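You operate a simulated robot arm through the tools that you are given. There is no shell and no other tool. Be economical: measure what you need, move in short steps, check, and stop when the job is done.

You are at the controls of a simulated two-armed robot. One attempt, no reset.

JOB
On the top of the long white table, fold the blue towel in half.

Only the result counts: the job must be done as asked and must still hold three seconds after the hand-in. Knocking over, shifting, dropping, spilling or breaking anything else fails it. Flat cloth is picked up by pressing the open fingertips on it (5 to 10 N) and closing them slowly along it; thin cloth reads only 2 to 8 mm in the jaws.

ROBOT AND FRAMES
Two 7-joint arms with two-finger parallel grippers on one trunk, on a base that drives. Base frame: it is fixed to the floor where the robot stands at the start and does not move with it; the origin is under the middle of the robot, x ahead of it, y to its left, z up. Units: mm, rad, N and s.
The left shoulder is at the start at [70, 134, 1051], the right one opposite. Places, roughly: top of the long white table [600, 600, 700]. Payload 1.57 kg a hand.
Tool frame (each hand has its own): the origin (TCP) lies between the finger pads and is the grasp point; the fingertips stand 30 mm ahead of it; z points along the fingers, y is the line along which they close. The gripper opens to 80 mm. The fingers are 17 mm wide and 12 mm thick; the gripper's body (40 by 82 mm) begins 80 mm behind the TCP.
Orientation is told as [roll, pitch, yaw] about the base's x, y, z axes, in that order, counted from this pose: with the fingers straight down and closing along the base's y, the tool's x points along the base's -x, its y along +y and its z along -z.

CONTROLS
- The arms move only by the tool step_arm. It takes "left_steps", "right_steps" or both (then of equal length, played together; a hand with none holds still); each is a list that holds one entry, the list of rows, each a list of 7 numbers: the turn, a rotation vector about the tool's x, y, z in degrees, then the shift along the tool's x, y, z in mm, then the opening, from 0 (shut) to 1 (fully open). In form: [[[wx, wy, wz, tx, ty, tz, grip], ...]]. A call has 1 to 12 rows; each row is the pose to reach, as a shift and turn from the pose commanded when the call began, along the tool's axes at that moment. A row lasts 0.2 s, in which the tool goes at most 50 mm and 0.15 rad; a call with a longer step from one row to the next is refused whole, and so is a gripper value outside its range. Where a pose cannot be reached the arm comes as near as it can. A force on the tool above 40 N (or 10 N above the force at the start of the call, whichever is more), or a blocked arm, ends the call early, and 0.2 s more pass. The fingers move at their own pace (about 153 mm/s each) and stop on an object; they squeeze with about 39 N. The grip force told is the motor's: it shows also when the fingers shut on nothing. Time passes only in rows, and 0.2 s behind the last, so rows that repeat a pose let the fingers close. It gives the time, the measured TCP pose, the force on the tool (base axes), the opening and the grip force at its end, in the units of the frame above (readings bear some noise).
- Cameras (640 x 400 px; columns grow to the right, rows downward): "scene" is now at [124.8, -1.8, 1254.6]; the picture's right is [-0.03, -1.00, 0.00], its down [-0.79, 0.02, -0.62] and it looks along [0.62, -0.02, -0.79] (base axes); focal length 260 px, centre (320, 200). "left" rides on the left gripper at [72, 7, -122] in its tool frame; the picture's right is [-0.09, 1.00, 0.00], its down [-0.84, -0.08, -0.54] and it looks along [-0.54, -0.05, 0.84] (tool axes); focal length 238 px, centre (320, 200). "right" rides on the right gripper at [72, -7, -122] in its tool frame; the picture's right is [0.09, 1.00, 0.00], its down [-0.84, 0.08, -0.54] and it looks along [-0.54, 0.05, 0.84] (tool axes); focal length 238 px, centre (320, 200).
- get_image(camera): a new picture of that camera. It takes no simulated time.
- raise_lower(by): slides the trunk up (or, below 0, down) by that many mm; the arms and the scene camera ride with it, the base frame stays. It gives what a move gives, with no picture.
- steer(legs): drives the robot by 1 to 6 legs, each [ahead, left, turn to the left] in mm, mm and rad, along the robot's own axes; the way and the turn of a leg run together, so that a leg with both is an arc; at most 1500 mm and 3.142 rad a leg. The arms and the cameras ride along, it lands a little off, and it stops where it bumps. It gives what a move gives.
- turn_head(pan, tilt): turns the head with the scene camera to pan (to the left, within 1.501 rad either way) and tilt (down, from -0.506 to 1.204), counted from straight ahead of the robot. It gives what a move gives.
- point_at(camera, pixels): for up to 12 pixels [column, row] of the newest picture of that camera ("zoom" is the newest enlarged one), the place [x, y, z] in the base frame of the surface seen there, good to about 2 mm. It takes no simulated time.
- zoom(camera, box): a new picture of the part [left, top, right, bottom] of that camera's present view, enlarged. It takes no simulated time.
- job_done(): hands the job in; it is judged then, once.

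Go step by step. Measure first, check grasps and placings, and put right what went wrong. The budget is 80 turns and 70 pictures, counting those below and the enlarged ones. Unless the task says otherwise, let go and move clear before handing in, and close with one line.

The tools are called by a JSON object that holds its "method" and its "body". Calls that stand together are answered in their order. step_arm: Moves the arms, as the interface text tells. Its arguments: {"type":"object","properties":{"left_steps":{"type":"array"},"right_steps":{"type":"array"}},"required":[]} The other tools are called the same way: raise_lower (by) slides the trunk up or down; steer (legs) drives the base; turn_head (pan, tilt) turns the head that bears the scene camera; get_image (camera) takes a picture; point_at (camera, pixels) gives the place of the surface under pixels of a picture; zoom (camera, box) takes an enlarged picture of a part of a camera's view; job_done () hands the job in.

At the start:

```text
t: 0.0
left_eef_pos: [478.2, 248.2, 932.7]
left_orientation: [-0.002, 0.0, 0.003]
left_ft_force: [-1.3, -0.2, -0.3]
left_grip_width: 79.9
left_finger_force: 0.1
right_eef_pos: [466.7, -249.1, 920.1]
right_orientation: [-0.001, 0.001, -0.001]
right_ft_force: [-0.5, -0.6, -0.2]
right_grip_width: 80.2
right_finger_force: 0.0
trunk travel left (down, up): [-625.0, 315.0]
robot x, y, heading: [1.8, 0.6, -0.001]
head pan, tilt: [-0.031, 0.904]
```

scene: 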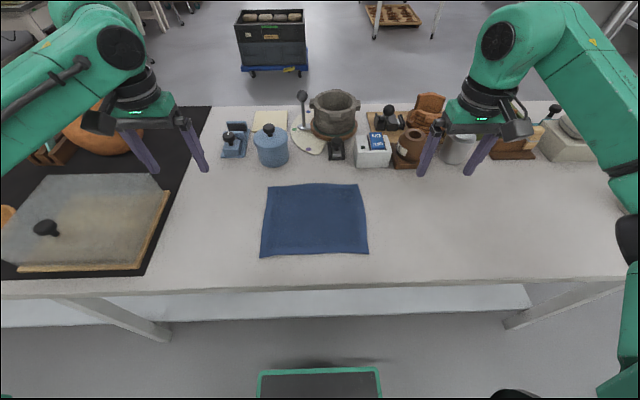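
right: 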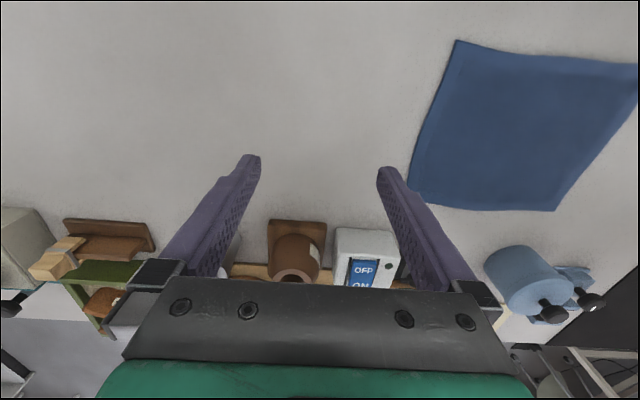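
left: 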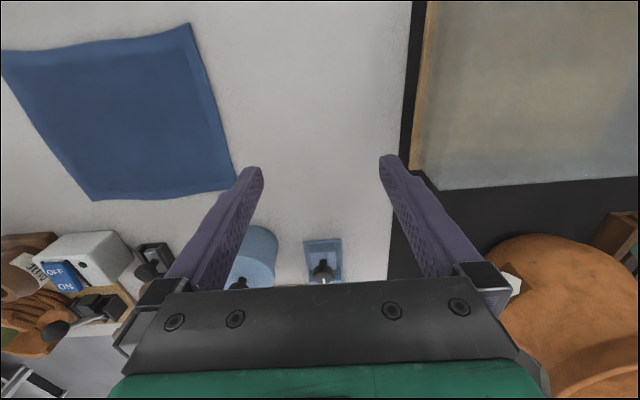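

The scene shows the blue towel with corners near pixels (268,186), (358,184), (368,254), (261,257). I'll measure its corners, edges and nearby table.

{"method": "point_at", "body": {"camera": "scene", "pixels": [[269, 188], [357, 186], [366, 252], [262, 255], [314, 220], [313, 187], [314, 253], [265, 220], [362, 218], [230, 230], [400, 230], [320, 275]]}}

{"method": "zoom", "body": {"camera": "scene", "box": [240, 160, 400, 280]}}

```text
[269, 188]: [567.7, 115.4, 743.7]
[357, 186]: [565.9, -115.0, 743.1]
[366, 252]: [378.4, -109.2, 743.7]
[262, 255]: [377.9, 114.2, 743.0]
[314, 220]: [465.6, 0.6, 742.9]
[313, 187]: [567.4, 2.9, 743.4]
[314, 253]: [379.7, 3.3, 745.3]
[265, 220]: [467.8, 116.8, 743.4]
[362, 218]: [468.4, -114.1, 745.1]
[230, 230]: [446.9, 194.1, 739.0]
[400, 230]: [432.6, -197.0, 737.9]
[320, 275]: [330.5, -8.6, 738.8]
```

```text
3.33 times, centred on (320, 220) of scene
```

zoom: 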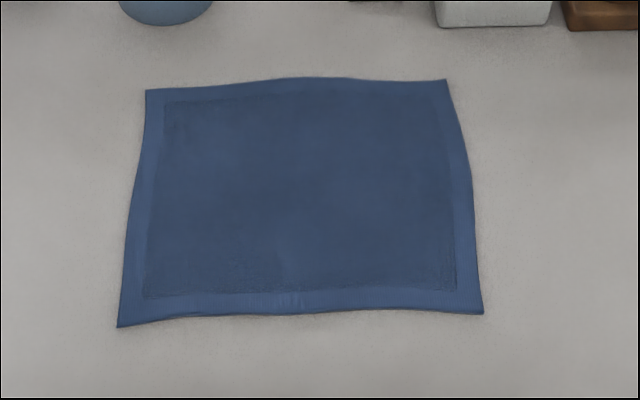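

The towel spans about x 374–572, y −116 to 118, with its top at z≈743 and the table at ≈738.5. I'll fold the near edge onto the far edge with both hands, so first I'll bring each hand above its near corner.

{"method": "step_arm", "body": {"left_steps": [[[0, 0, 0, 13, -23, 19, 0.4], [0, 0, 0, 26, -46, 38, 0.4], [0, 0, 0, 39, -69, 57, 0.4], [0, 0, 0, 52, -92, 76, 0.4], [0, 0, 0, 65, -115, 95, 0.4], [0, 0, 0, 78, -138, 114, 0.4], [0, 0, 0, 92, -162, 133, 0.4], [0, 0, 0, 92, -162, 133, 0.4]]], "right_steps": [[[0, 0, 0, 12, 24, 17, 0.4], [0, 0, 0, 23, 48, 34, 0.4], [0, 0, 0, 35, 72, 51, 0.4], [0, 0, 0, 46, 95, 68, 0.4], [0, 0, 0, 58, 119, 85, 0.4], [0, 0, 0, 69, 143, 102, 0.4], [0, 0, 0, 81, 167, 120, 0.4], [0, 0, 0, 81, 167, 120, 0.4]]]}}

{"method": "get_image", "body": {"camera": "scene"}}

{"method": "get_image", "body": {"camera": "left"}}

{"method": "get_image", "body": {"camera": "right"}}

```text
t: 1.8
left_eef_pos: [387.6, 84.7, 800.0]
left_orientation: [-0.001, 0.001, 0.002]
left_ft_force: [-0.6, 0.2, 0.1]
left_grip_width: 32.0
left_finger_force: 0.1
right_eef_pos: [386.9, -82.9, 799.6]
right_orientation: [0.0, 0.0, 0.001]
right_ft_force: [-0.1, 0.2, -0.7]
right_grip_width: 32.1
right_finger_force: 0.1
trunk travel left (down, up): [-625.0, 315.0]
robot x, y, heading: [1.2, -2.3, -0.0]
head pan, tilt: [-0.031, 0.904]
```

```text
65 pictures are left
```

scene: 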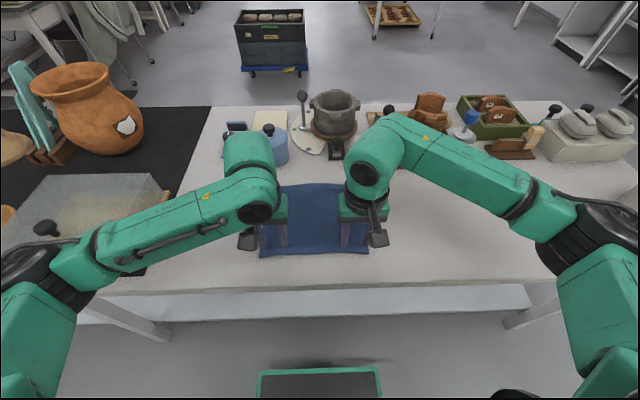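

```text
64 pictures are left
```

left: 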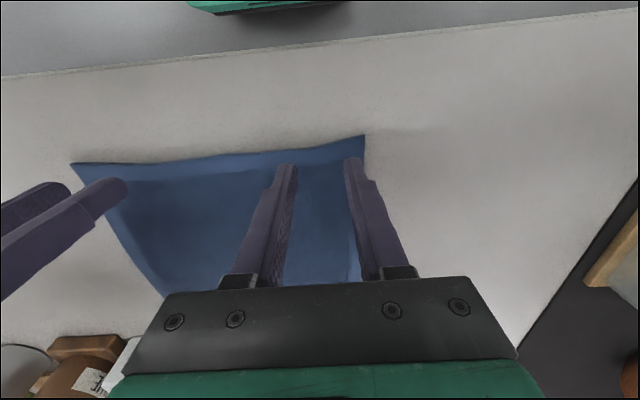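

```text
63 pictures are left
```

right: 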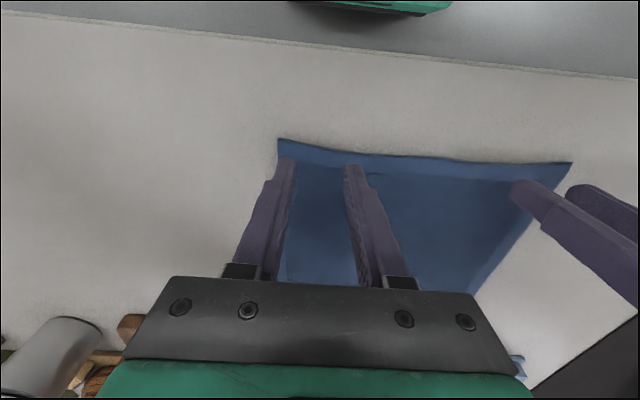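

Both hands sit over the near corners with the outer fingers just inside the towel's side edges (left pic 352,160; right pic 288,162). I'll lower in small steps until I feel contact.

{"method": "step_arm", "body": {"left_steps": [[[0, 0, 0, 0, 0, 14, 0.4], [0, 0, 0, 0, 0, 24, 0.4], [0, 0, 0, 0, 0, 28, 0.4], [0, 0, 0, 0, 0, 28, 0.4]]], "right_steps": [[[0, 0, 0, 0, 0, 14, 0.4], [0, 0, 0, 0, 0, 24, 0.4], [0, 0, 0, 0, 0, 28, 0.4], [0, 0, 0, 0, 0, 28, 0.4]]]}}

```text
t: 2.8
left_eef_pos: [386.6, 87.1, 773.6]
left_orientation: [-0.003, -0.002, 0.001]
left_ft_force: [2.7, 0.2, 9.5]
left_grip_width: 32.1
left_finger_force: 0.0
right_eef_pos: [385.4, -83.7, 773.5]
right_orientation: [0.001, -0.001, 0.001]
right_ft_force: [0.9, -0.2, 2.7]
right_grip_width: 32.0
right_finger_force: 0.0
trunk travel left (down, up): [-625.0, 315.0]
robot x, y, heading: [2.4, -2.2, 0.001]
head pan, tilt: [-0.031, 0.904]
```

Contact: left presses with 9.5 N, right with 2.7 N. I'll press the right about 1 mm further and close both slowly.

{"method": "step_arm", "body": {"left_steps": [[[0, 0, 0, 0, 0, 0, 0.4], [0, 0, 0, 0, 0, 0, 0.36], [0, 0, 0, 0, 0, 0, 0.32], [0, 0, 0, 0, 0, 0, 0.28], [0, 0, 0, 0, 0, 0, 0.24], [0, 0, 0, 0, 0, 0, 0.2], [0, 0, 0, 0, 0, 0, 0.16], [0, 0, 0, 0, 0, 0, 0.12], [0, 0, 0, 0, 0, 0, 0.08], [0, 0, 0, 0, 0, 0, 0.04], [0, 0, 0, 0, 0, 0, 0], [0, 0, 0, 0, 0, 0, 0]]], "right_steps": [[[0, 0, 0, 0, 0, 1.2, 0.4], [0, 0, 0, 0, 0, 1.2, 0.36], [0, 0, 0, 0, 0, 1.2, 0.32], [0, 0, 0, 0, 0, 1.2, 0.28], [0, 0, 0, 0, 0, 1.2, 0.24], [0, 0, 0, 0, 0, 1.2, 0.2], [0, 0, 0, 0, 0, 1.2, 0.16], [0, 0, 0, 0, 0, 1.2, 0.12], [0, 0, 0, 0, 0, 1.2, 0.08], [0, 0, 0, 0, 0, 1.2, 0.04], [0, 0, 0, 0, 0, 1.2, 0], [0, 0, 0, 0, 0, 1.2, 0]]]}}

{"method": "get_image", "body": {"camera": "left"}}

{"method": "get_image", "body": {"camera": "right"}}

```text
t: 5.4
left_eef_pos: [386.0, 87.6, 772.5]
left_orientation: [-0.002, -0.001, 0.003]
left_ft_force: [-0.2, -13.9, 8.9]
left_grip_width: 3.8
left_finger_force: 24.8
right_eef_pos: [385.1, -83.6, 774.0]
right_orientation: [0.0, -0.003, 0.001]
right_ft_force: [-0.8, 14.1, 9.9]
right_grip_width: 4.0
right_finger_force: 24.5
trunk travel left (down, up): [-625.0, 315.0]
robot x, y, heading: [-1.7, 2.4, -0.003]
head pan, tilt: [-0.031, 0.904]
```

```text
62 pictures are left
```

left: 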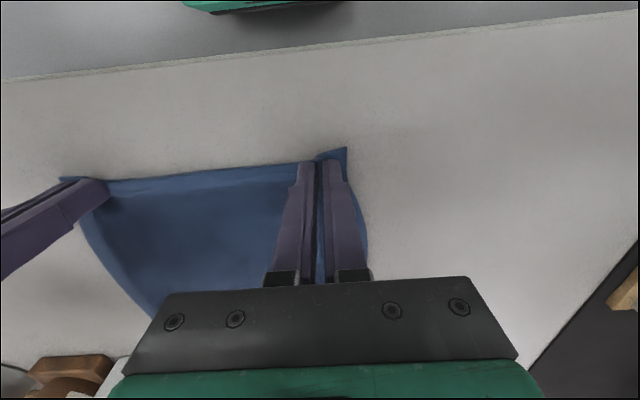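

```text
61 pictures are left
```

right: 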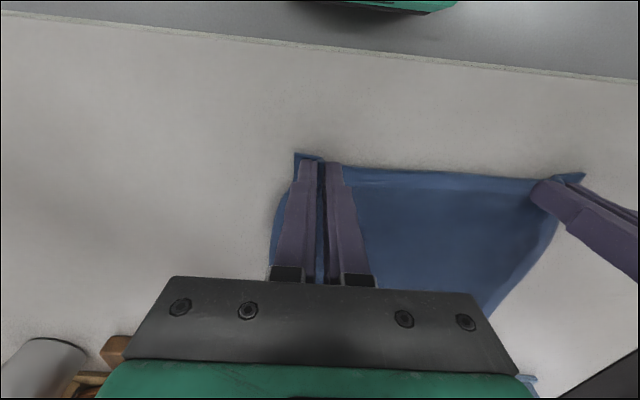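

Both hands hold cloth (3.8 and 4.0 mm in the jaws), and it is pulled taut between them at about 14 N. I'll lift along the fold arc while easing each hand about 7 mm inward.

{"method": "step_arm", "body": {"left_steps": [[[0, 0, 0, 0, -4, -5, 0], [0, 0, 0, 0, -7, -14, 0], [0, 0, 0, -4, -7, -26, 0], [0, 0, 0, -9, -7, -38, 0], [0, 0, 0, -16, -7, -50, 0], [0, 0, 0, -24, -7, -61, 0], [0, 0, 0, -24, -7, -61, 0]]], "right_steps": [[[0, 0, 0, 0, 4, -5, 0], [0, 0, 0, 0, 7, -14, 0], [0, 0, 0, -4, 7, -26, 0], [0, 0, 0, -9, 7, -38, 0], [0, 0, 0, -16, 7, -50, 0], [0, 0, 0, -24, 7, -61, 0], [0, 0, 0, -24, 7, -61, 0]]]}}

{"method": "get_image", "body": {"camera": "left"}}

{"method": "get_image", "body": {"camera": "scene"}}

```text
t: 7.0
left_eef_pos: [410.1, 78.7, 833.9]
left_orientation: [0.0, 0.0, 0.002]
left_ft_force: [-0.6, 0.1, 0.6]
left_grip_width: 3.9
left_finger_force: 24.2
right_eef_pos: [409.9, -76.1, 832.6]
right_orientation: [0.001, 0.0, 0.001]
right_ft_force: [0.6, 0.6, -0.3]
right_grip_width: 3.3
right_finger_force: 23.9
trunk travel left (down, up): [-625.0, 315.0]
robot x, y, heading: [-3.2, 0.4, -0.001]
head pan, tilt: [-0.031, 0.904]
```

```text
60 pictures are left
```

left: 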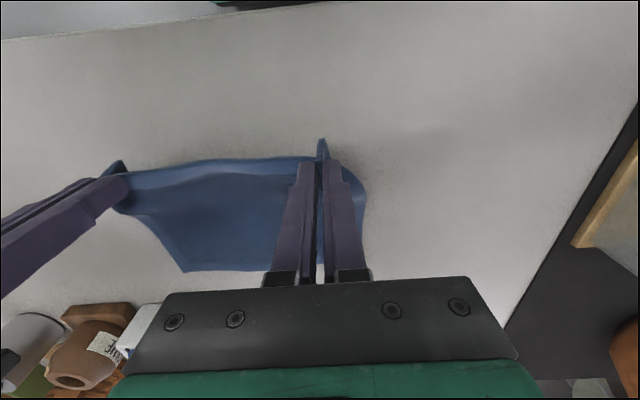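

```text
59 pictures are left
```

scene: 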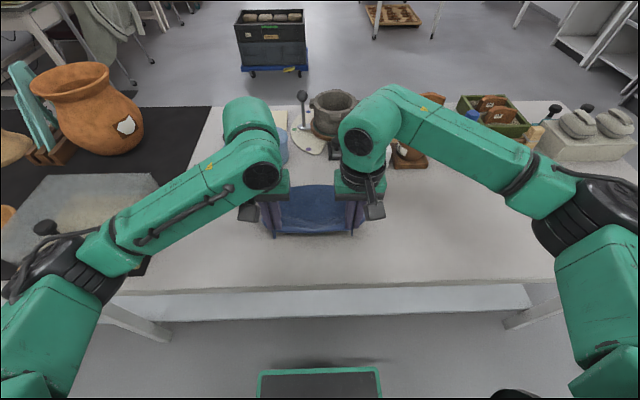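

Both near corners are lifted cleanly and the grip holds. I'll carry on along the arc to x≈540 and then look.

{"method": "step_arm", "body": {"left_steps": [[[0, 0, 0, -10, 0, -10, 0], [0, 0, 0, -20, 0, -19, 0], [0, 0, 0, -35, 0, -26, 0], [0, 0, 0, -55, 0, -30, 0], [0, 0, 0, -75, 0, -29, 0], [0, 0, 0, -95, 0, -23, 0], [0, 0, 0, -113, 0, -14, 0], [0, 0, 0, -130, 0, -2, 0], [0, 0, 0, -130, 0, -2, 0]]], "right_steps": [[[0, 0, 0, -10, 0, -10, 0], [0, 0, 0, -20, 0, -19, 0], [0, 0, 0, -35, 0, -26, 0], [0, 0, 0, -55, 0, -30, 0], [0, 0, 0, -75, 0, -29, 0], [0, 0, 0, -95, 0, -23, 0], [0, 0, 0, -113, 0, -14, 0], [0, 0, 0, -130, 0, -2, 0], [0, 0, 0, -130, 0, -2, 0]]]}}

{"method": "get_image", "body": {"camera": "scene"}}

{"method": "get_image", "body": {"camera": "left"}}

```text
t: 9.0
left_eef_pos: [541.6, 77.6, 836.3]
left_orientation: [-0.002, 0.001, 0.002]
left_ft_force: [0.3, -0.5, 0.3]
left_grip_width: 3.8
left_finger_force: 24.1
right_eef_pos: [539.7, -78.5, 834.1]
right_orientation: [0.001, -0.001, 0.0]
right_ft_force: [0.1, 0.6, -0.8]
right_grip_width: 3.6
right_finger_force: 24.9
trunk travel left (down, up): [-625.0, 315.0]
robot x, y, heading: [-0.7, 0.2, -0.004]
head pan, tilt: [-0.031, 0.904]
```

```text
58 pictures are left
```

scene: 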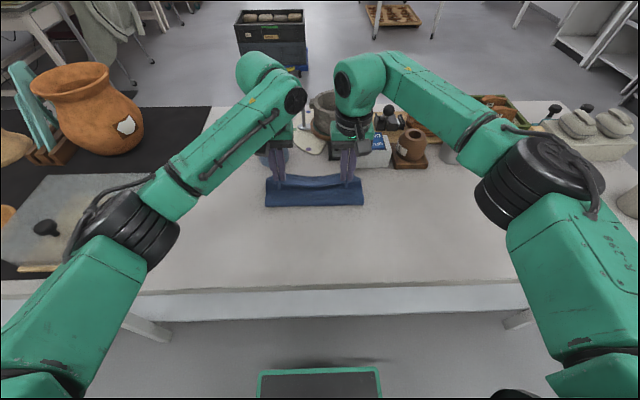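

```text
57 pictures are left
```

left: 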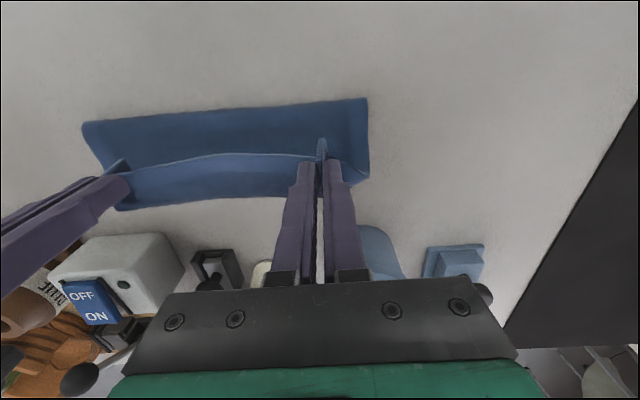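

The fold is forming well, with the towel doubled over and both hands still gripping. Before lowering, I'll check clearance to the canister and the switch box behind the far edge.

{"method": "point_at", "body": {"camera": "left", "pixels": [[375, 235], [380, 255], [150, 240], [165, 255], [215, 250], [450, 250], [215, 205], [200, 120], [355, 110], [240, 160]]}}

{"method": "zoom", "body": {"camera": "scene", "box": [220, 80, 420, 220]}}

```text
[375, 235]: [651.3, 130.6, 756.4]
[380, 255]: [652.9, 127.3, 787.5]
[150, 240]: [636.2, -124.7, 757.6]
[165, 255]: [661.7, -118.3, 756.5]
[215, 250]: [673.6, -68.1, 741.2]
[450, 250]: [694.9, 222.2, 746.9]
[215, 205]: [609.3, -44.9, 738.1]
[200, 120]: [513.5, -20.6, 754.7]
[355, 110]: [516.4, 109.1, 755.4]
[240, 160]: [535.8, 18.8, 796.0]
```

```text
2.86 times, centred on (320, 150) of scene
```

zoom: 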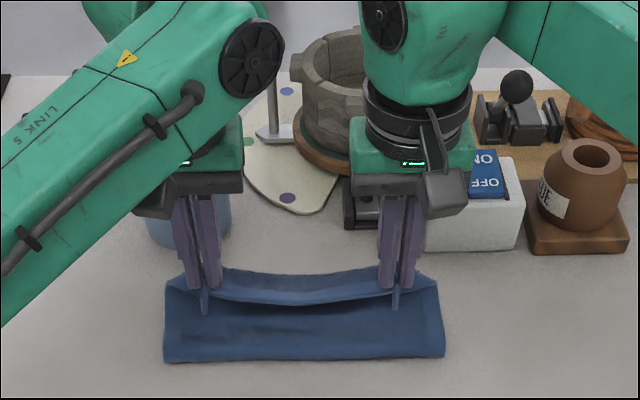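

The far edge of the bottom layer looks further forward than before, so I'll measure it before lowering.

{"method": "point_at", "body": {"camera": "left", "pixels": [[125, 205], [160, 200], [215, 194], [260, 193], [275, 185], [362, 178], [150, 125], [300, 107], [150, 185], [215, 180]]}}

{"method": "get_image", "body": {"camera": "right"}}

```text
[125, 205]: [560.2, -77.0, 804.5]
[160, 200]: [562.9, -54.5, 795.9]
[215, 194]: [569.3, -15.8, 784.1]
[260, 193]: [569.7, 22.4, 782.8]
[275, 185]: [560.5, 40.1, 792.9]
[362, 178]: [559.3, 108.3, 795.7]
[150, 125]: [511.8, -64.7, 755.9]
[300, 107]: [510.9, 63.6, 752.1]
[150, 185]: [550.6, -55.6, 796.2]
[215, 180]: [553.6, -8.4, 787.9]
```

```text
55 pictures are left
```

right: 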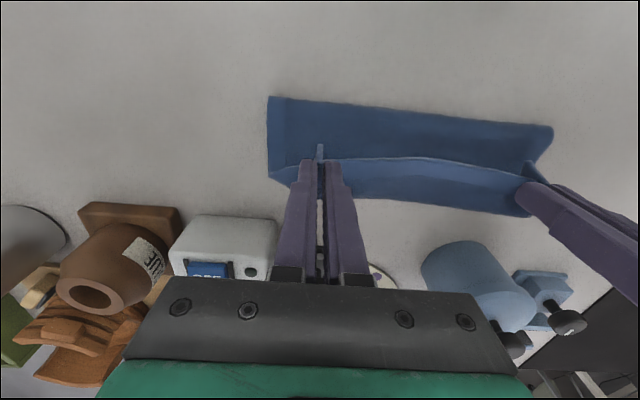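

The strip beyond the fingers is the flap bulging over (z≈783–804), and it hides the bottom layer's far edge. I'll lower the hands toward x≈566, z≈790 and check again.

{"method": "step_arm", "body": {"left_steps": [[[0, 0, 0, -8, 0, 9, 0], [0, 0, 0, -14, 0, 19, 0], [0, 0, 0, -19, 0, 29, 0], [0, 0, 0, -23, 0, 38, 0], [0, 0, 0, -25, 0, 46, 0], [0, 0, 0, -25, 0, 46, 0]]], "right_steps": [[[0, 0, 0, -8, 0, 9, 0], [0, 0, 0, -14, 0, 18, 0], [0, 0, 0, -19, 0, 28, 0], [0, 0, 0, -23, 0, 37, 0], [0, 0, 0, -26, 0, 44, 0], [0, 0, 0, -26, 0, 44, 0]]]}}

{"method": "get_image", "body": {"camera": "left"}}

{"method": "zoom", "body": {"camera": "scene", "box": [220, 110, 420, 250]}}

```text
t: 10.4
left_eef_pos: [564.6, 79.9, 789.7]
left_orientation: [-0.001, -0.001, 0.002]
left_ft_force: [0.3, 0.0, 0.8]
left_grip_width: 3.7
left_finger_force: 24.0
right_eef_pos: [566.2, -77.0, 791.0]
right_orientation: [0.0, 0.001, 0.001]
right_ft_force: [0.4, -0.1, 0.0]
right_grip_width: 3.8
right_finger_force: 24.3
trunk travel left (down, up): [-625.0, 315.0]
robot x, y, heading: [-1.3, -3.9, -0.001]
head pan, tilt: [-0.031, 0.904]
```

```text
54 pictures are left
```

left: 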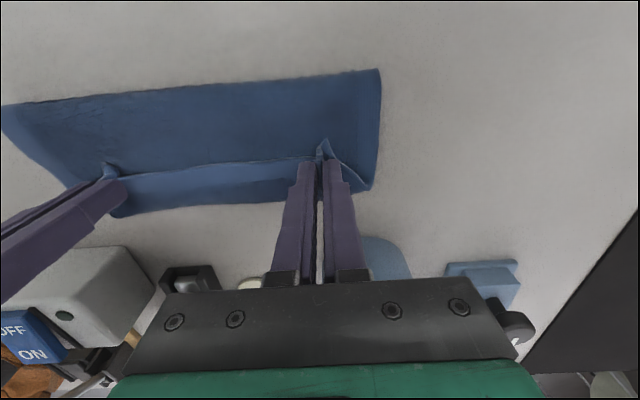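

```text
2.86 times, centred on (320, 180) of scene
```

zoom: 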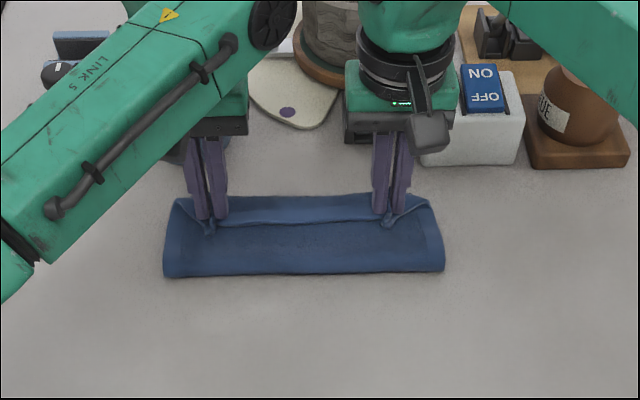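

{"method": "point_at", "body": {"camera": "left", "pixels": [[200, 92], [360, 78], [200, 130], [200, 165], [200, 180], [200, 198], [250, 196], [365, 180], [357, 188], [150, 205]]}}

{"method": "zoom", "body": {"camera": "left", "box": [80, 60, 400, 260]}}

```text
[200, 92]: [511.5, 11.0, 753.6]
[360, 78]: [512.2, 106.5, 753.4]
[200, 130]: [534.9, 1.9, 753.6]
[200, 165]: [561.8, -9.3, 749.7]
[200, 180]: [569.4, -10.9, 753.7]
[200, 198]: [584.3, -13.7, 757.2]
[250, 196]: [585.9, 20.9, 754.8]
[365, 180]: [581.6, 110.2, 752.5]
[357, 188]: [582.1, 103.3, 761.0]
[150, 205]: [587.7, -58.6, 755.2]
```

```text
2.00 times, centred on (240, 160) of left
```

zoom: 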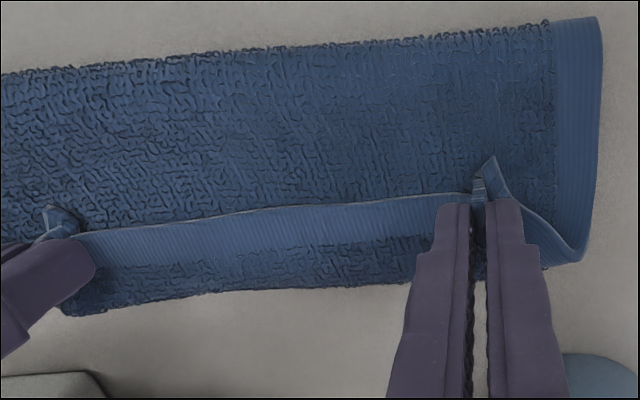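

The flap lies flat from the crease (x≈510) to x≈587, but the gripped hem is curled back toward the robot (free edge at zoom row 205, x≈560). I'll release gently, lift clear and see how it settles.

{"method": "step_arm", "body": {"left_steps": [[[0, 0, 0, 0, 0, 3, 0], [0, 0, 0, 0, 0, 3, 0.1], [0, 0, 0, 0, 0, 3, 0.2], [0, 0, 0, 0, 0, 3, 0.2], [0, 0, 0, 0, 0, -10, 0.2], [0, 0, 0, 0, 0, -30, 0.2], [0, 0, 0, 0, 0, -60, 0.2], [0, 0, 0, 45, 10, -60, 0.2], [0, 0, 0, 90, 20, -60, 0.2]]], "right_steps": [[[0, 0, 0, 0, 0, 3, 0], [0, 0, 0, 0, 0, 3, 0.1], [0, 0, 0, 0, 0, 3, 0.2], [0, 0, 0, 0, 0, 3, 0.2], [0, 0, 0, 0, 0, -10, 0.2], [0, 0, 0, 0, 0, -30, 0.2], [0, 0, 0, 0, 0, -60, 0.2], [0, 0, 0, 45, -10, -60, 0.2], [0, 0, 0, 90, -20, -60, 0.2]]]}}

{"method": "get_image", "body": {"camera": "left"}}

{"method": "get_image", "body": {"camera": "right"}}

{"method": "zoom", "body": {"camera": "scene", "box": [220, 110, 420, 250]}}

```text
t: 12.4
left_eef_pos: [472.9, 101.8, 848.2]
left_orientation: [0.0, 0.0, 0.002]
left_ft_force: [0.3, 0.0, -0.1]
left_grip_width: 15.8
left_finger_force: 0.0
right_eef_pos: [476.3, -97.2, 850.6]
right_orientation: [0.0, -0.002, -0.002]
right_ft_force: [-0.1, 0.6, -0.6]
right_grip_width: 16.0
right_finger_force: 0.1
trunk travel left (down, up): [-625.0, 315.0]
robot x, y, heading: [-0.9, 2.4, -0.001]
head pan, tilt: [-0.031, 0.904]
```

```text
51 pictures are left
```

left: 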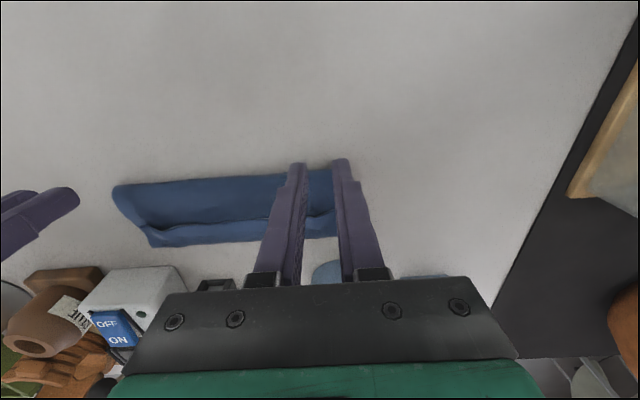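

```text
50 pictures are left
```

right: 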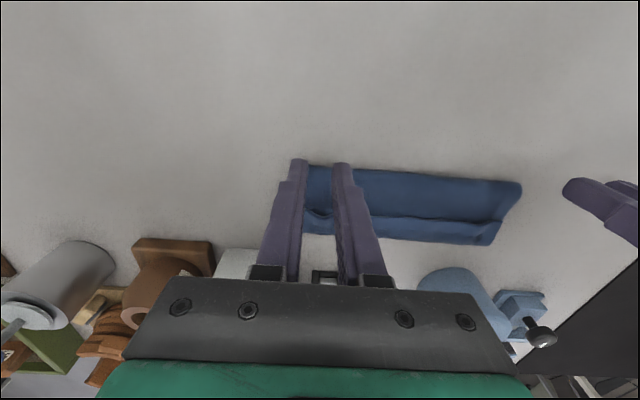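

```text
2.86 times, centred on (320, 180) of scene
```

zoom: 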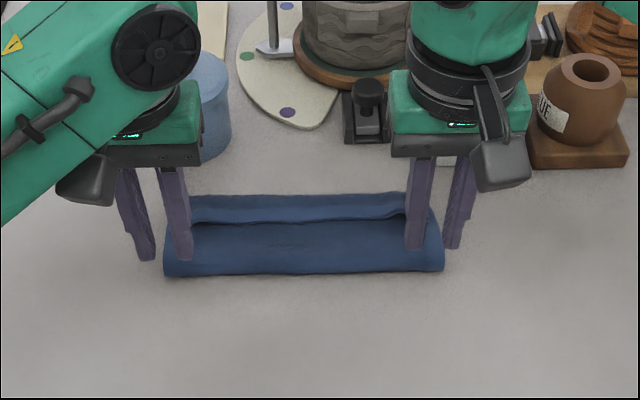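

The hem curl stays after release, and the crease (x≈510) is not at the towel's middle, so this isn't a true half fold. I'll grip the curled hem again, unfold the flap flat, then refold with a better edge grip.

{"method": "step_arm", "body": {"left_steps": [[[0, 0, 0, -35, -8, 0, 0.4], [0, 0, 0, -70, -16, 5, 0.4], [0, 0, 0, -95, -22, 25, 0.4], [0, 0, 0, -95, -22, 48, 0.4], [0, 0, 0, -95, -22, 61, 0.4], [0, 0, 0, -95, -22, 63, 0.4], [0, 0, 0, -95, -22, 63, 0.4]]], "right_steps": [[[0, 0, 0, -35, 7, 0, 0.4], [0, 0, 0, -70, 14, 5, 0.4], [0, 0, 0, -92, 20, 25, 0.4], [0, 0, 0, -92, 20, 50, 0.4], [0, 0, 0, -92, 20, 63, 0.4], [0, 0, 0, -92, 20, 65, 0.4], [0, 0, 0, -92, 20, 65, 0.4]]]}}

{"method": "get_image", "body": {"camera": "left"}}

```text
t: 14.0
left_eef_pos: [571.3, 78.0, 785.6]
left_orientation: [-0.003, -0.001, 0.002]
left_ft_force: [0.8, -0.5, -0.3]
left_grip_width: 31.9
left_finger_force: 0.0
right_eef_pos: [568.4, -75.4, 784.9]
right_orientation: [0.0, -0.001, 0.0]
right_ft_force: [0.7, -0.7, 0.6]
right_grip_width: 32.3
right_finger_force: 0.0
trunk travel left (down, up): [-625.0, 315.0]
robot x, y, heading: [-2.0, 0.2, -0.009]
head pan, tilt: [-0.031, 0.904]
```

```text
48 pictures are left
```

left: 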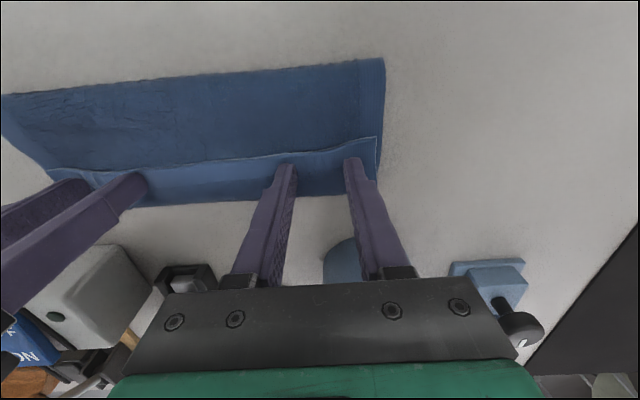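

Fingertips are over the hem strip but not yet touching, so I'll lower a few mm more.

{"method": "step_arm", "body": {"left_steps": [[[0, 0, 0, 4, 0, 2, 0.4], [0, 0, 0, 4, 0, 4, 0.4], [0, 0, 0, 4, 0, 4, 0.4]]], "right_steps": [[[0, 0, 0, 2, 0, 2, 0.4], [0, 0, 0, 2, 0, 4, 0.4], [0, 0, 0, 2, 0, 4, 0.4]]]}}

```text
t: 14.8
left_eef_pos: [567.3, 78.5, 783.3]
left_orientation: [0.001, 0.001, 0.0]
left_ft_force: [0.5, -0.6, 1.1]
left_grip_width: 32.2
left_finger_force: 0.5
right_eef_pos: [566.9, -75.6, 780.9]
right_orientation: [-0.001, 0.001, 0.001]
right_ft_force: [0.8, 0.1, 2.1]
right_grip_width: 32.1
right_finger_force: 0.7
trunk travel left (down, up): [-625.0, 315.0]
robot x, y, heading: [2.0, -3.7, 0.0]
head pan, tilt: [-0.031, 0.904]
```

Light contact now (1–2 N). I'll press 2–3 mm more and close slowly.

{"method": "step_arm", "body": {"left_steps": [[[0, 0, 0, 0, 0, 2, 0.4], [0, 0, 0, 0, 0, 2.5, 0.37], [0, 0, 0, 0, 0, 2.5, 0.33], [0, 0, 0, 0, 0, 2.5, 0.29], [0, 0, 0, 0, 0, 2.5, 0.25], [0, 0, 0, 0, 0, 2.5, 0.21], [0, 0, 0, 0, 0, 2.5, 0.16], [0, 0, 0, 0, 0, 2.5, 0.12], [0, 0, 0, 0, 0, 2.5, 0.08], [0, 0, 0, 0, 0, 2.5, 0.04], [0, 0, 0, 0, 0, 2.5, 0], [0, 0, 0, 0, 0, 2.5, 0]]], "right_steps": [[[0, 0, 0, 0, 0, 1.5, 0.4], [0, 0, 0, 0, 0, 2, 0.37], [0, 0, 0, 0, 0, 2, 0.33], [0, 0, 0, 0, 0, 2, 0.29], [0, 0, 0, 0, 0, 2, 0.25], [0, 0, 0, 0, 0, 2, 0.21], [0, 0, 0, 0, 0, 2, 0.16], [0, 0, 0, 0, 0, 2, 0.12], [0, 0, 0, 0, 0, 2, 0.08], [0, 0, 0, 0, 0, 2, 0.04], [0, 0, 0, 0, 0, 2, 0], [0, 0, 0, 0, 0, 2, 0]]]}}

{"method": "get_image", "body": {"camera": "left"}}

```text
t: 17.4
left_eef_pos: [565.7, 76.7, 780.5]
left_orientation: [-0.002, 0.001, 0.002]
left_ft_force: [0.3, -2.7, 2.7]
left_grip_width: 2.5
left_finger_force: 23.8
right_eef_pos: [566.1, -74.8, 779.1]
right_orientation: [0.0, -0.002, -0.001]
right_ft_force: [-0.2, 3.0, 3.7]
right_grip_width: 3.3
right_finger_force: 24.3
trunk travel left (down, up): [-625.0, 315.0]
robot x, y, heading: [0.3, -2.5, -0.003]
head pan, tilt: [-0.031, 0.904]
```

```text
47 pictures are left
```

left: 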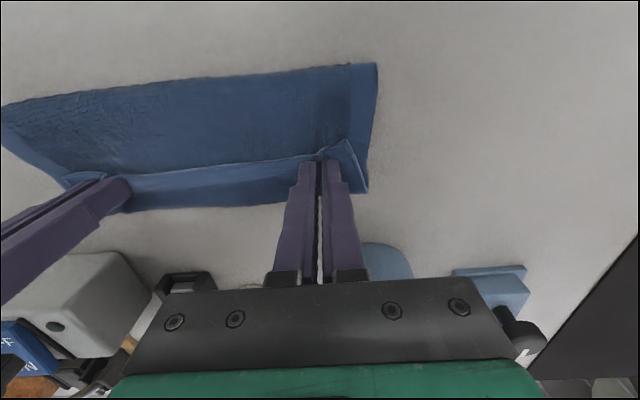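

Both hands hold the hem again (2.5 and 3.3 mm). I'll lift and carry it back toward the robot, then look midway.

{"method": "step_arm", "body": {"left_steps": [[[0, 0, 0, 0, 0, -14, 0], [0, 0, 0, 5, 0, -30, 0], [0, 0, 0, 18, 0, -46, 0], [0, 0, 0, 36, 0, -60, 0], [0, 0, 0, 58, 0, -70, 0], [0, 0, 0, 80, 0, -75, 0], [0, 0, 0, 100, 0, -75, 0], [0, 0, 0, 100, 0, -75, 0]]], "right_steps": [[[0, 0, 0, 0, 0, -14, 0], [0, 0, 0, 5, 0, -30, 0], [0, 0, 0, 18, 0, -46, 0], [0, 0, 0, 36, 0, -60, 0], [0, 0, 0, 58, 0, -70, 0], [0, 0, 0, 80, 0, -75, 0], [0, 0, 0, 100, 0, -75, 0], [0, 0, 0, 100, 0, -75, 0]]]}}

{"method": "get_image", "body": {"camera": "left"}}

{"method": "zoom", "body": {"camera": "scene", "box": [220, 110, 420, 250]}}

```text
t: 19.2
left_eef_pos: [467.7, 76.5, 855.9]
left_orientation: [0.002, 0.002, 0.003]
left_ft_force: [0.0, -3.7, 0.1]
left_grip_width: 2.0
left_finger_force: 24.1
right_eef_pos: [464.7, -76.6, 854.0]
right_orientation: [0.001, -0.002, -0.001]
right_ft_force: [-0.4, 3.5, -0.3]
right_grip_width: 3.5
right_finger_force: 24.2
trunk travel left (down, up): [-625.0, 315.0]
robot x, y, heading: [-2.0, 3.2, -0.001]
head pan, tilt: [-0.031, 0.904]
```

```text
46 pictures are left
```

left: 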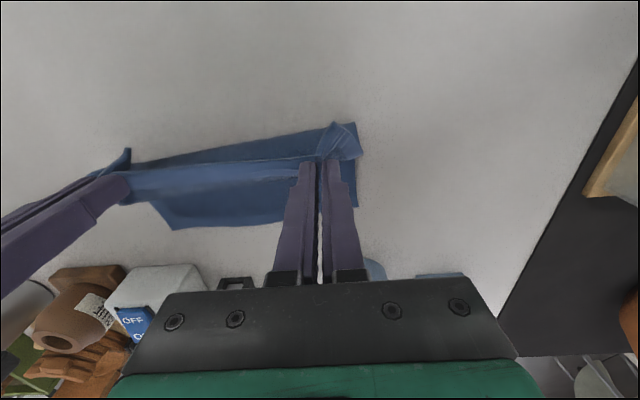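

```text
2.86 times, centred on (320, 180) of scene
```

zoom: 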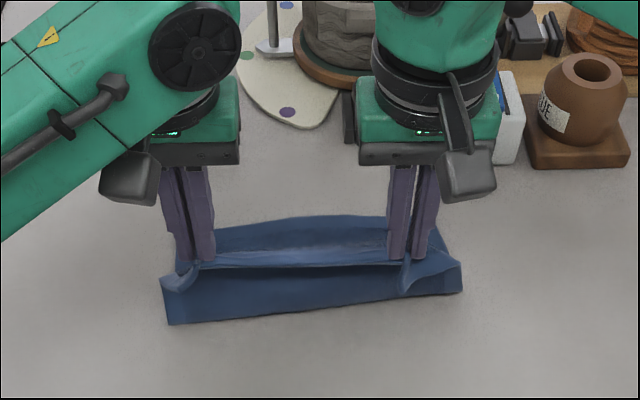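

The flap is unfolding. I'll continue the arc down and toward the robot, then check the layout.

{"method": "step_arm", "body": {"left_steps": [[[0, 0, 0, 20, 1, 5, 0], [0, 0, 0, 38, 2, 15, 0], [0, 0, 0, 54, 4, 28, 0], [0, 0, 0, 68, 6, 42, 0], [0, 0, 0, 80, 6, 56, 0], [0, 0, 0, 88, 6, 68, 0], [0, 0, 0, 96, 6, 76, 0], [0, 0, 0, 100, 6, 76, 0], [0, 0, 0, 100, 6, 76, 0]]], "right_steps": [[[0, 0, 0, 20, -1, 5, 0], [0, 0, 0, 38, -2, 15, 0], [0, 0, 0, 54, -4, 28, 0], [0, 0, 0, 67, -6, 42, 0], [0, 0, 0, 79, -6, 55, 0], [0, 0, 0, 86, -6, 67, 0], [0, 0, 0, 94, -6, 74, 0], [0, 0, 0, 98, -6, 74, 0], [0, 0, 0, 98, -6, 74, 0]]]}}

{"method": "get_image", "body": {"camera": "left"}}

{"method": "zoom", "body": {"camera": "scene", "box": [220, 130, 420, 270]}}

```text
t: 21.2
left_eef_pos: [366.7, 82.3, 778.3]
left_orientation: [-0.003, 0.0, 0.003]
left_ft_force: [0.3, -19.7, 1.1]
left_grip_width: 2.5
left_finger_force: 24.1
right_eef_pos: [369.3, -81.7, 779.5]
right_orientation: [0.002, 0.0, 0.0]
right_ft_force: [0.4, 18.8, 0.2]
right_grip_width: 3.8
right_finger_force: 25.0
trunk travel left (down, up): [-625.0, 315.0]
robot x, y, heading: [-1.2, -1.7, 0.0]
head pan, tilt: [-0.031, 0.904]
```

```text
44 pictures are left
```

left: 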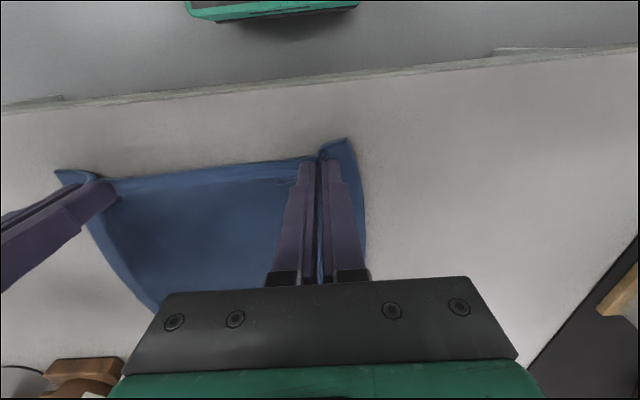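

```text
2.86 times, centred on (320, 200) of scene
```

zoom: 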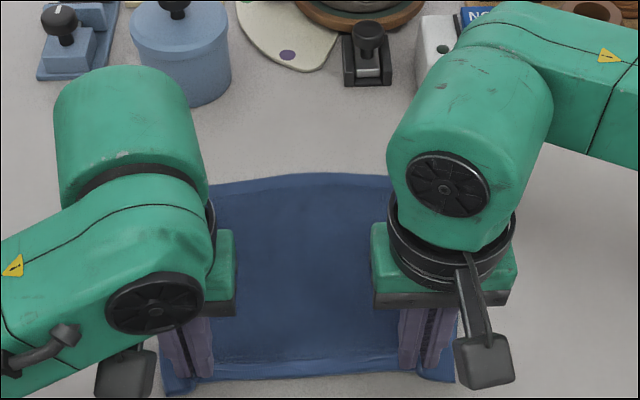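

The towel is nearly flat again. I'll release it at the table, lift, and move the hands out sideways to inspect it.

{"method": "step_arm", "body": {"left_steps": [[[0, 0, 0, 0, 0, 4, 0], [0, 0, 0, 0, 0, 4, 0.15], [0, 0, 0, 0, 0, 4, 0.3], [0, 0, 0, 0, 0, 4, 0.3], [0, 0, 0, 0, 0, -15, 0.3], [0, 0, 0, -10, 10, -50, 0.3], [0, 0, 0, -40, 40, -75, 0.3], [0, 0, 0, -60, 80, -80, 0.3], [0, 0, 0, -80, 120, -80, 0.3]]], "right_steps": [[[0, 0, 0, 0, 0, 4, 0], [0, 0, 0, 0, 0, 4, 0.15], [0, 0, 0, 0, 0, 4, 0.3], [0, 0, 0, 0, 0, 4, 0.3], [0, 0, 0, 0, 0, -15, 0.3], [0, 0, 0, -10, -10, -50, 0.3], [0, 0, 0, -40, -40, -75, 0.3], [0, 0, 0, -60, -80, -80, 0.3], [0, 0, 0, -80, -120, -80, 0.3]]]}}

{"method": "zoom", "body": {"camera": "scene", "box": [220, 150, 420, 275]}}

```text
t: 23.2
left_eef_pos: [446.3, 202.9, 859.6]
left_orientation: [-0.001, 0.002, 0.001]
left_ft_force: [0.1, 0.5, -0.3]
left_grip_width: 24.0
left_finger_force: 0.0
right_eef_pos: [449.8, -202.3, 860.6]
right_orientation: [-0.001, -0.001, 0.002]
right_ft_force: [0.4, -0.4, -0.2]
right_grip_width: 23.8
right_finger_force: 0.1
trunk travel left (down, up): [-625.0, 315.0]
robot x, y, heading: [1.2, 2.4, 0.003]
head pan, tilt: [-0.031, 0.904]
```

```text
3.20 times, centred on (320, 212) of scene
```

zoom: 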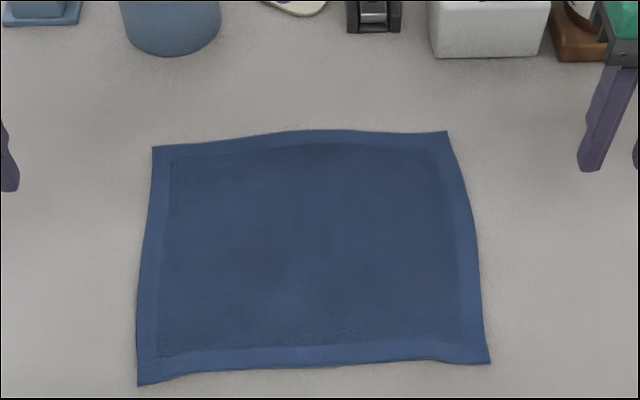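

Beautifully flat again. Measuring the corners and edges.

{"method": "point_at", "body": {"camera": "zoom", "pixels": [[155, 149], [445, 134], [487, 361], [141, 381], [215, 141], [310, 132], [390, 134], [150, 250], [473, 250], [310, 366], [210, 375], [420, 358]]}}

```text
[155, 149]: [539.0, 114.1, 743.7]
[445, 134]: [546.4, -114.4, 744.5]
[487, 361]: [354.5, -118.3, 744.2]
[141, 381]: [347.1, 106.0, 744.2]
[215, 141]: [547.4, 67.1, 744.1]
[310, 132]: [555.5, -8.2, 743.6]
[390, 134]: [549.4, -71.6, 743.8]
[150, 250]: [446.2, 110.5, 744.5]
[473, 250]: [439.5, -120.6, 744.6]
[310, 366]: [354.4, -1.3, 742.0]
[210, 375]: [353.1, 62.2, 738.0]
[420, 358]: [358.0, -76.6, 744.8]
```

The towel is flat with its far edge at x≈541–555 and near edge at ≈347–356. This time I'll fold far to near, with the hands yawed 90° so the jaws close across the edge and the fold can end with fingers pitched naturally. First I'll yaw the hands and move above the far corners.

{"method": "step_arm", "body": {"left_steps": [[[0, 0, 8.2, -8, -10, 0, 0.35], [0, 0, 16.4, -16, -20, 0, 0.35], [0, 0, 24.6, -24, -30, 0, 0.35], [0, 0, 32.8, -32, -41, 0, 0.35], [0, 0, 41, -40, -52, 0, 0.35], [0, 0, 49.2, -48, -63, 5, 0.35], [0, 0, 57.4, -56, -74, 10, 0.35], [0, 0, 65.6, -64, -85, 15, 0.35], [0, 0, 73.8, -72, -95, 20, 0.35], [0, 0, 82, -80, -105, 25, 0.35], [0, 0, 90, -89, -115, 30, 0.35], [0, 0, 90, -89, -115, 30, 0.35]]], "right_steps": [[[0, 0, -8.2, -8, 10, 0, 0.35], [0, 0, -16.4, -16, 20, 0, 0.35], [0, 0, -24.6, -24, 30, 0, 0.35], [0, 0, -32.8, -32, 40, 0, 0.35], [0, 0, -41, -40, 50, 0, 0.35], [0, 0, -49.2, -48, 61, 5, 0.35], [0, 0, -57.4, -56, 72, 10, 0.35], [0, 0, -65.6, -64, 83, 15, 0.35], [0, 0, -73.8, -72, 93, 20, 0.35], [0, 0, -82, -80, 103, 25, 0.35], [0, 0, -90, -89, 112, 31, 0.35], [0, 0, -90, -89, 112, 31, 0.35]]]}}

{"method": "get_image", "body": {"camera": "left"}}

{"method": "get_image", "body": {"camera": "right"}}

```text
t: 25.8
left_eef_pos: [527.9, 87.4, 832.1]
left_orientation: [0.003, 0.002, -1.572]
left_ft_force: [-0.4, -0.6, -0.4]
left_grip_width: 28.1
left_finger_force: 0.2
right_eef_pos: [307.4, -38.0, 767.8]
right_orientation: [-0.169, -0.035, 1.486]
right_ft_force: [-20.2, -16.6, 73.1]
right_grip_width: 22.5
right_finger_force: 0.1
right hand out of reach, approached as far as the arm can: row 4, 5, 6, 7, 8, 9, 10, 11, 12
trunk travel left (down, up): [-625.0, 315.0]
robot x, y, heading: [0.7, -0.6, 0.002]
head pan, tilt: [-0.031, 0.904]
stopped in row 12 (right hand): the force on the tool passed its limit (the readings are from after the stop); the commanded pose is now the measured one
```

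```text
41 pictures are left
```

left: 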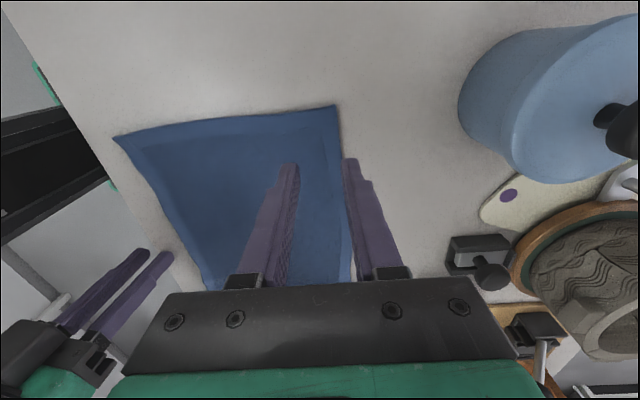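

```text
40 pictures are left
```

right: 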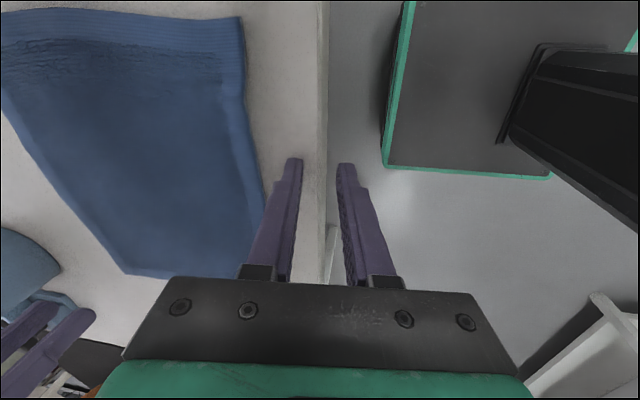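

The left hand arrived (yaw −90°), but the right arm can't take yaw +90° and is pressing near the table's front edge. I'll lift it straight up first and check.

{"method": "step_arm", "body": {"right_steps": [[[0, 0, 0, 0, 0, -15, 0.35], [0, 0, 0, 0, 0, -35, 0.35], [0, 0, 0, 0, 0, -60, 0.35], [0, 0, 0, 0, 0, -85, 0.35], [0, 0, 0, 0, 0, -85, 0.35]]]}}

{"method": "get_image", "body": {"camera": "scene"}}

```text
t: 27.0
left_eef_pos: [535.0, 88.8, 827.2]
left_orientation: [-0.003, 0.0, -1.571]
left_ft_force: [-1.0, -0.6, -0.7]
left_grip_width: 28.1
left_finger_force: 0.0
right_eef_pos: [318.1, -7.6, 811.1]
right_orientation: [-0.2, -0.029, 1.493]
right_ft_force: [-0.5, 0.4, 0.4]
right_grip_width: 28.1
right_finger_force: 0.0
right hand out of reach, approached as far as the arm can: row 1, 2, 3, 4, 5
trunk travel left (down, up): [-625.0, 315.0]
robot x, y, heading: [-0.2, -1.4, 0.001]
head pan, tilt: [-0.031, 0.904]
```

```text
39 pictures are left
```

scene: 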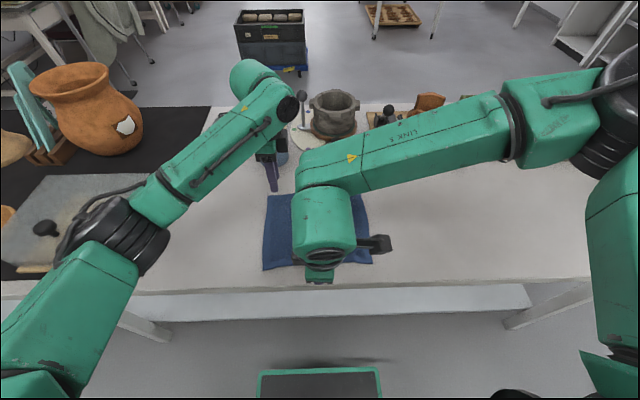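

Force is gone and nothing appears disturbed. I'll unwind the right hand's yaw while moving it back out to its own side.

{"method": "step_arm", "body": {"right_steps": [[[0, 0, 0, 10, 0, -15, 0.35], [0, 0, 8, 30, -5, -25, 0.35], [0, 0, 16, 55, -10, -35, 0.35], [0, 0, 24, 80, -20, -40, 0.35], [0, 0, 32, 105, -30, -40, 0.35], [0, 0, 40, 130, -40, -40, 0.35], [0, 0, 48, 150, -55, -40, 0.35], [0, 0, 56, 170, -70, -40, 0.35], [0, 0, 64, 185, -85, -40, 0.35], [0, 0, 72, 190, -95, -40, 0.35], [0, 0, 80, 190, -100, -40, 0.35], [0, 0, 86, 190, -100, -40, 0.35]]]}}

{"method": "get_image", "body": {"camera": "scene"}}

```text
t: 29.6
left_eef_pos: [534.6, 88.2, 827.4]
left_orientation: [-0.005, 0.001, -1.571]
left_ft_force: [0.2, 0.2, -0.7]
left_grip_width: 28.1
left_finger_force: 0.1
right_eef_pos: [394.8, -208.2, 860.9]
right_orientation: [0.026, -0.165, -0.022]
right_ft_force: [-0.5, 0.8, -0.2]
right_grip_width: 27.8
right_finger_force: 0.0
right hand out of reach, approached as far as the arm can: row 1
trunk travel left (down, up): [-625.0, 315.0]
robot x, y, heading: [-1.3, 2.9, 0.002]
head pan, tilt: [-0.031, 0.904]
```

```text
38 pictures are left
```

scene: 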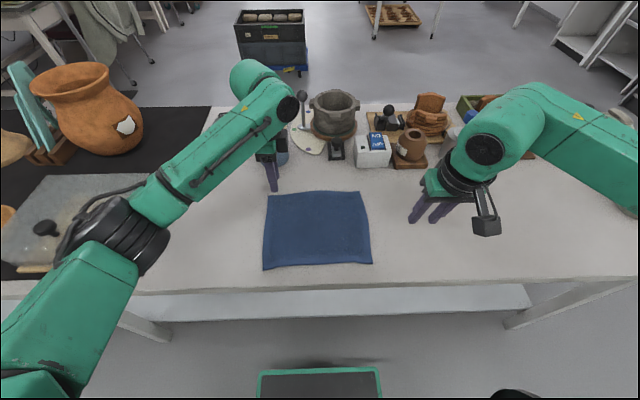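

The towel is undisturbed. I'll level the right hand, then try yawing it the other way (−90°), a bit at a time.

{"method": "step_arm", "body": {"right_steps": [[[0, 5, 0, -20, 0, 0, 0.35], [0, 9.4, 0, -40, 0, 0, 0.35]]]}}

{"method": "step_arm", "body": {"right_steps": [[[0, 0, 8.2, 0, 0, 0, 0.35], [0, 0, 16.4, 0, 0, 0, 0.35], [0, 0, 24.6, 0, 0, 0, 0.35], [0, 0, 32.8, 0, 0, 0, 0.35], [0, 0, 41, 0, 0, 0, 0.35], [0, 0, 49.2, 0, 0, 0, 0.35]]]}}

```text
t: 30.2
left_eef_pos: [534.9, 89.8, 828.0]
left_orientation: [-0.005, 0.0, -1.571]
left_ft_force: [0.2, -0.4, -0.8]
left_grip_width: 27.9
left_finger_force: 0.0
right_eef_pos: [435.7, -209.1, 866.1]
right_orientation: [0.024, 0.001, -0.012]
right_ft_force: [1.2, 0.2, 0.1]
right_grip_width: 28.0
right_finger_force: 0.0
trunk travel left (down, up): [-625.0, 315.0]
robot x, y, heading: [1.6, 1.7, -0.004]
head pan, tilt: [-0.031, 0.904]
```

```text
t: 31.6
left_eef_pos: [534.8, 89.7, 827.6]
left_orientation: [-0.002, 0.0, -1.57]
left_ft_force: [0.7, -0.6, 0.0]
left_grip_width: 27.9
left_finger_force: 0.1
right_eef_pos: [435.2, -209.4, 865.4]
right_orientation: [0.016, 0.019, -0.874]
right_ft_force: [0.0, -0.2, 0.5]
right_grip_width: 27.8
right_finger_force: 0.1
trunk travel left (down, up): [-625.0, 315.0]
robot x, y, heading: [-1.1, 2.4, 0.001]
head pan, tilt: [-0.031, 0.904]
```

Yaw −90° works for the right arm. I'll finish the yaw and bring it over the far right corner.

{"method": "step_arm", "body": {"right_steps": [[[0, 0, 7, 4, 26, 0, 0.35], [0, 0, 14, 8, 52, 0, 0.35], [0, 0, 21, 12, 78, 5, 0.35], [0, 0, 28, 16, 104, 15, 0.35], [0, 0, 35, 20, 130, 25, 0.35], [0, 0, 39.9, 24.5, 156, 35, 0.35], [0, 0, 39.9, 24.5, 156, 35, 0.35]]]}}

{"method": "get_image", "body": {"camera": "right"}}

{"method": "get_image", "body": {"camera": "left"}}

```text
t: 33.2
left_eef_pos: [534.5, 89.3, 828.6]
left_orientation: [-0.001, 0.002, -1.571]
left_ft_force: [0.6, -0.1, 0.0]
left_grip_width: 27.8
left_finger_force: 0.0
right_eef_pos: [538.0, -92.7, 834.0]
right_orientation: [0.001, 0.027, -1.57]
right_ft_force: [0.2, -0.1, -0.5]
right_grip_width: 27.8
right_finger_force: 0.2
trunk travel left (down, up): [-625.0, 315.0]
robot x, y, heading: [-0.6, -1.5, 0.001]
head pan, tilt: [-0.031, 0.904]
```

```text
37 pictures are left
```

right: 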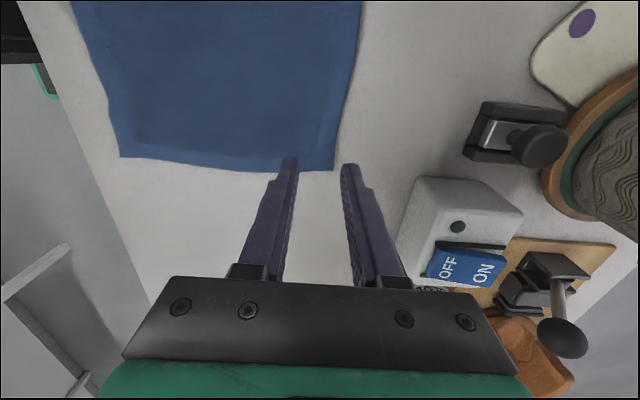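

```text
36 pictures are left
```

left: 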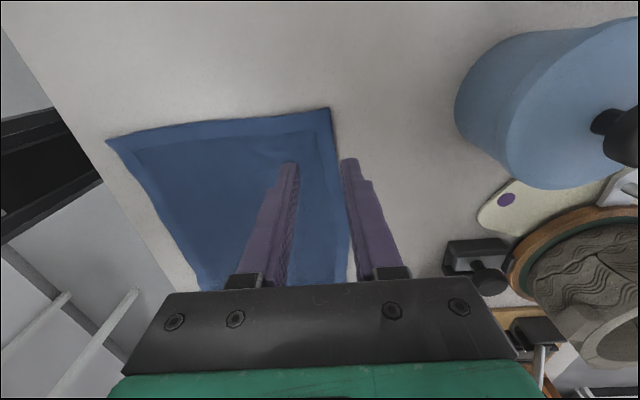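

Both hands straddle the far edge. I'll measure where the edge lies relative to the fingers.

{"method": "point_at", "body": {"camera": "right", "pixels": [[331, 166], [338, 130], [345, 100], [357, 40], [122, 153], [200, 158]]}}

{"method": "point_at", "body": {"camera": "left", "pixels": [[328, 111], [332, 140], [335, 165], [340, 200], [348, 250], [112, 142], [200, 130]]}}

```text
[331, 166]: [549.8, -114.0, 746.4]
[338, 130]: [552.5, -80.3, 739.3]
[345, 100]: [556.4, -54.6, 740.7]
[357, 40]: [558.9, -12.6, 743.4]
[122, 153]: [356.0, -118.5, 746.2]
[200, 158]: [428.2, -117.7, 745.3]
```

```text
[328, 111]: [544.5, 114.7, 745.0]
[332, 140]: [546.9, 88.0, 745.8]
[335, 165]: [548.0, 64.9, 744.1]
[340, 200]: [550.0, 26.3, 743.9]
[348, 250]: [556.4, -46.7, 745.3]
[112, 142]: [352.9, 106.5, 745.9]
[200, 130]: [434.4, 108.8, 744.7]
```

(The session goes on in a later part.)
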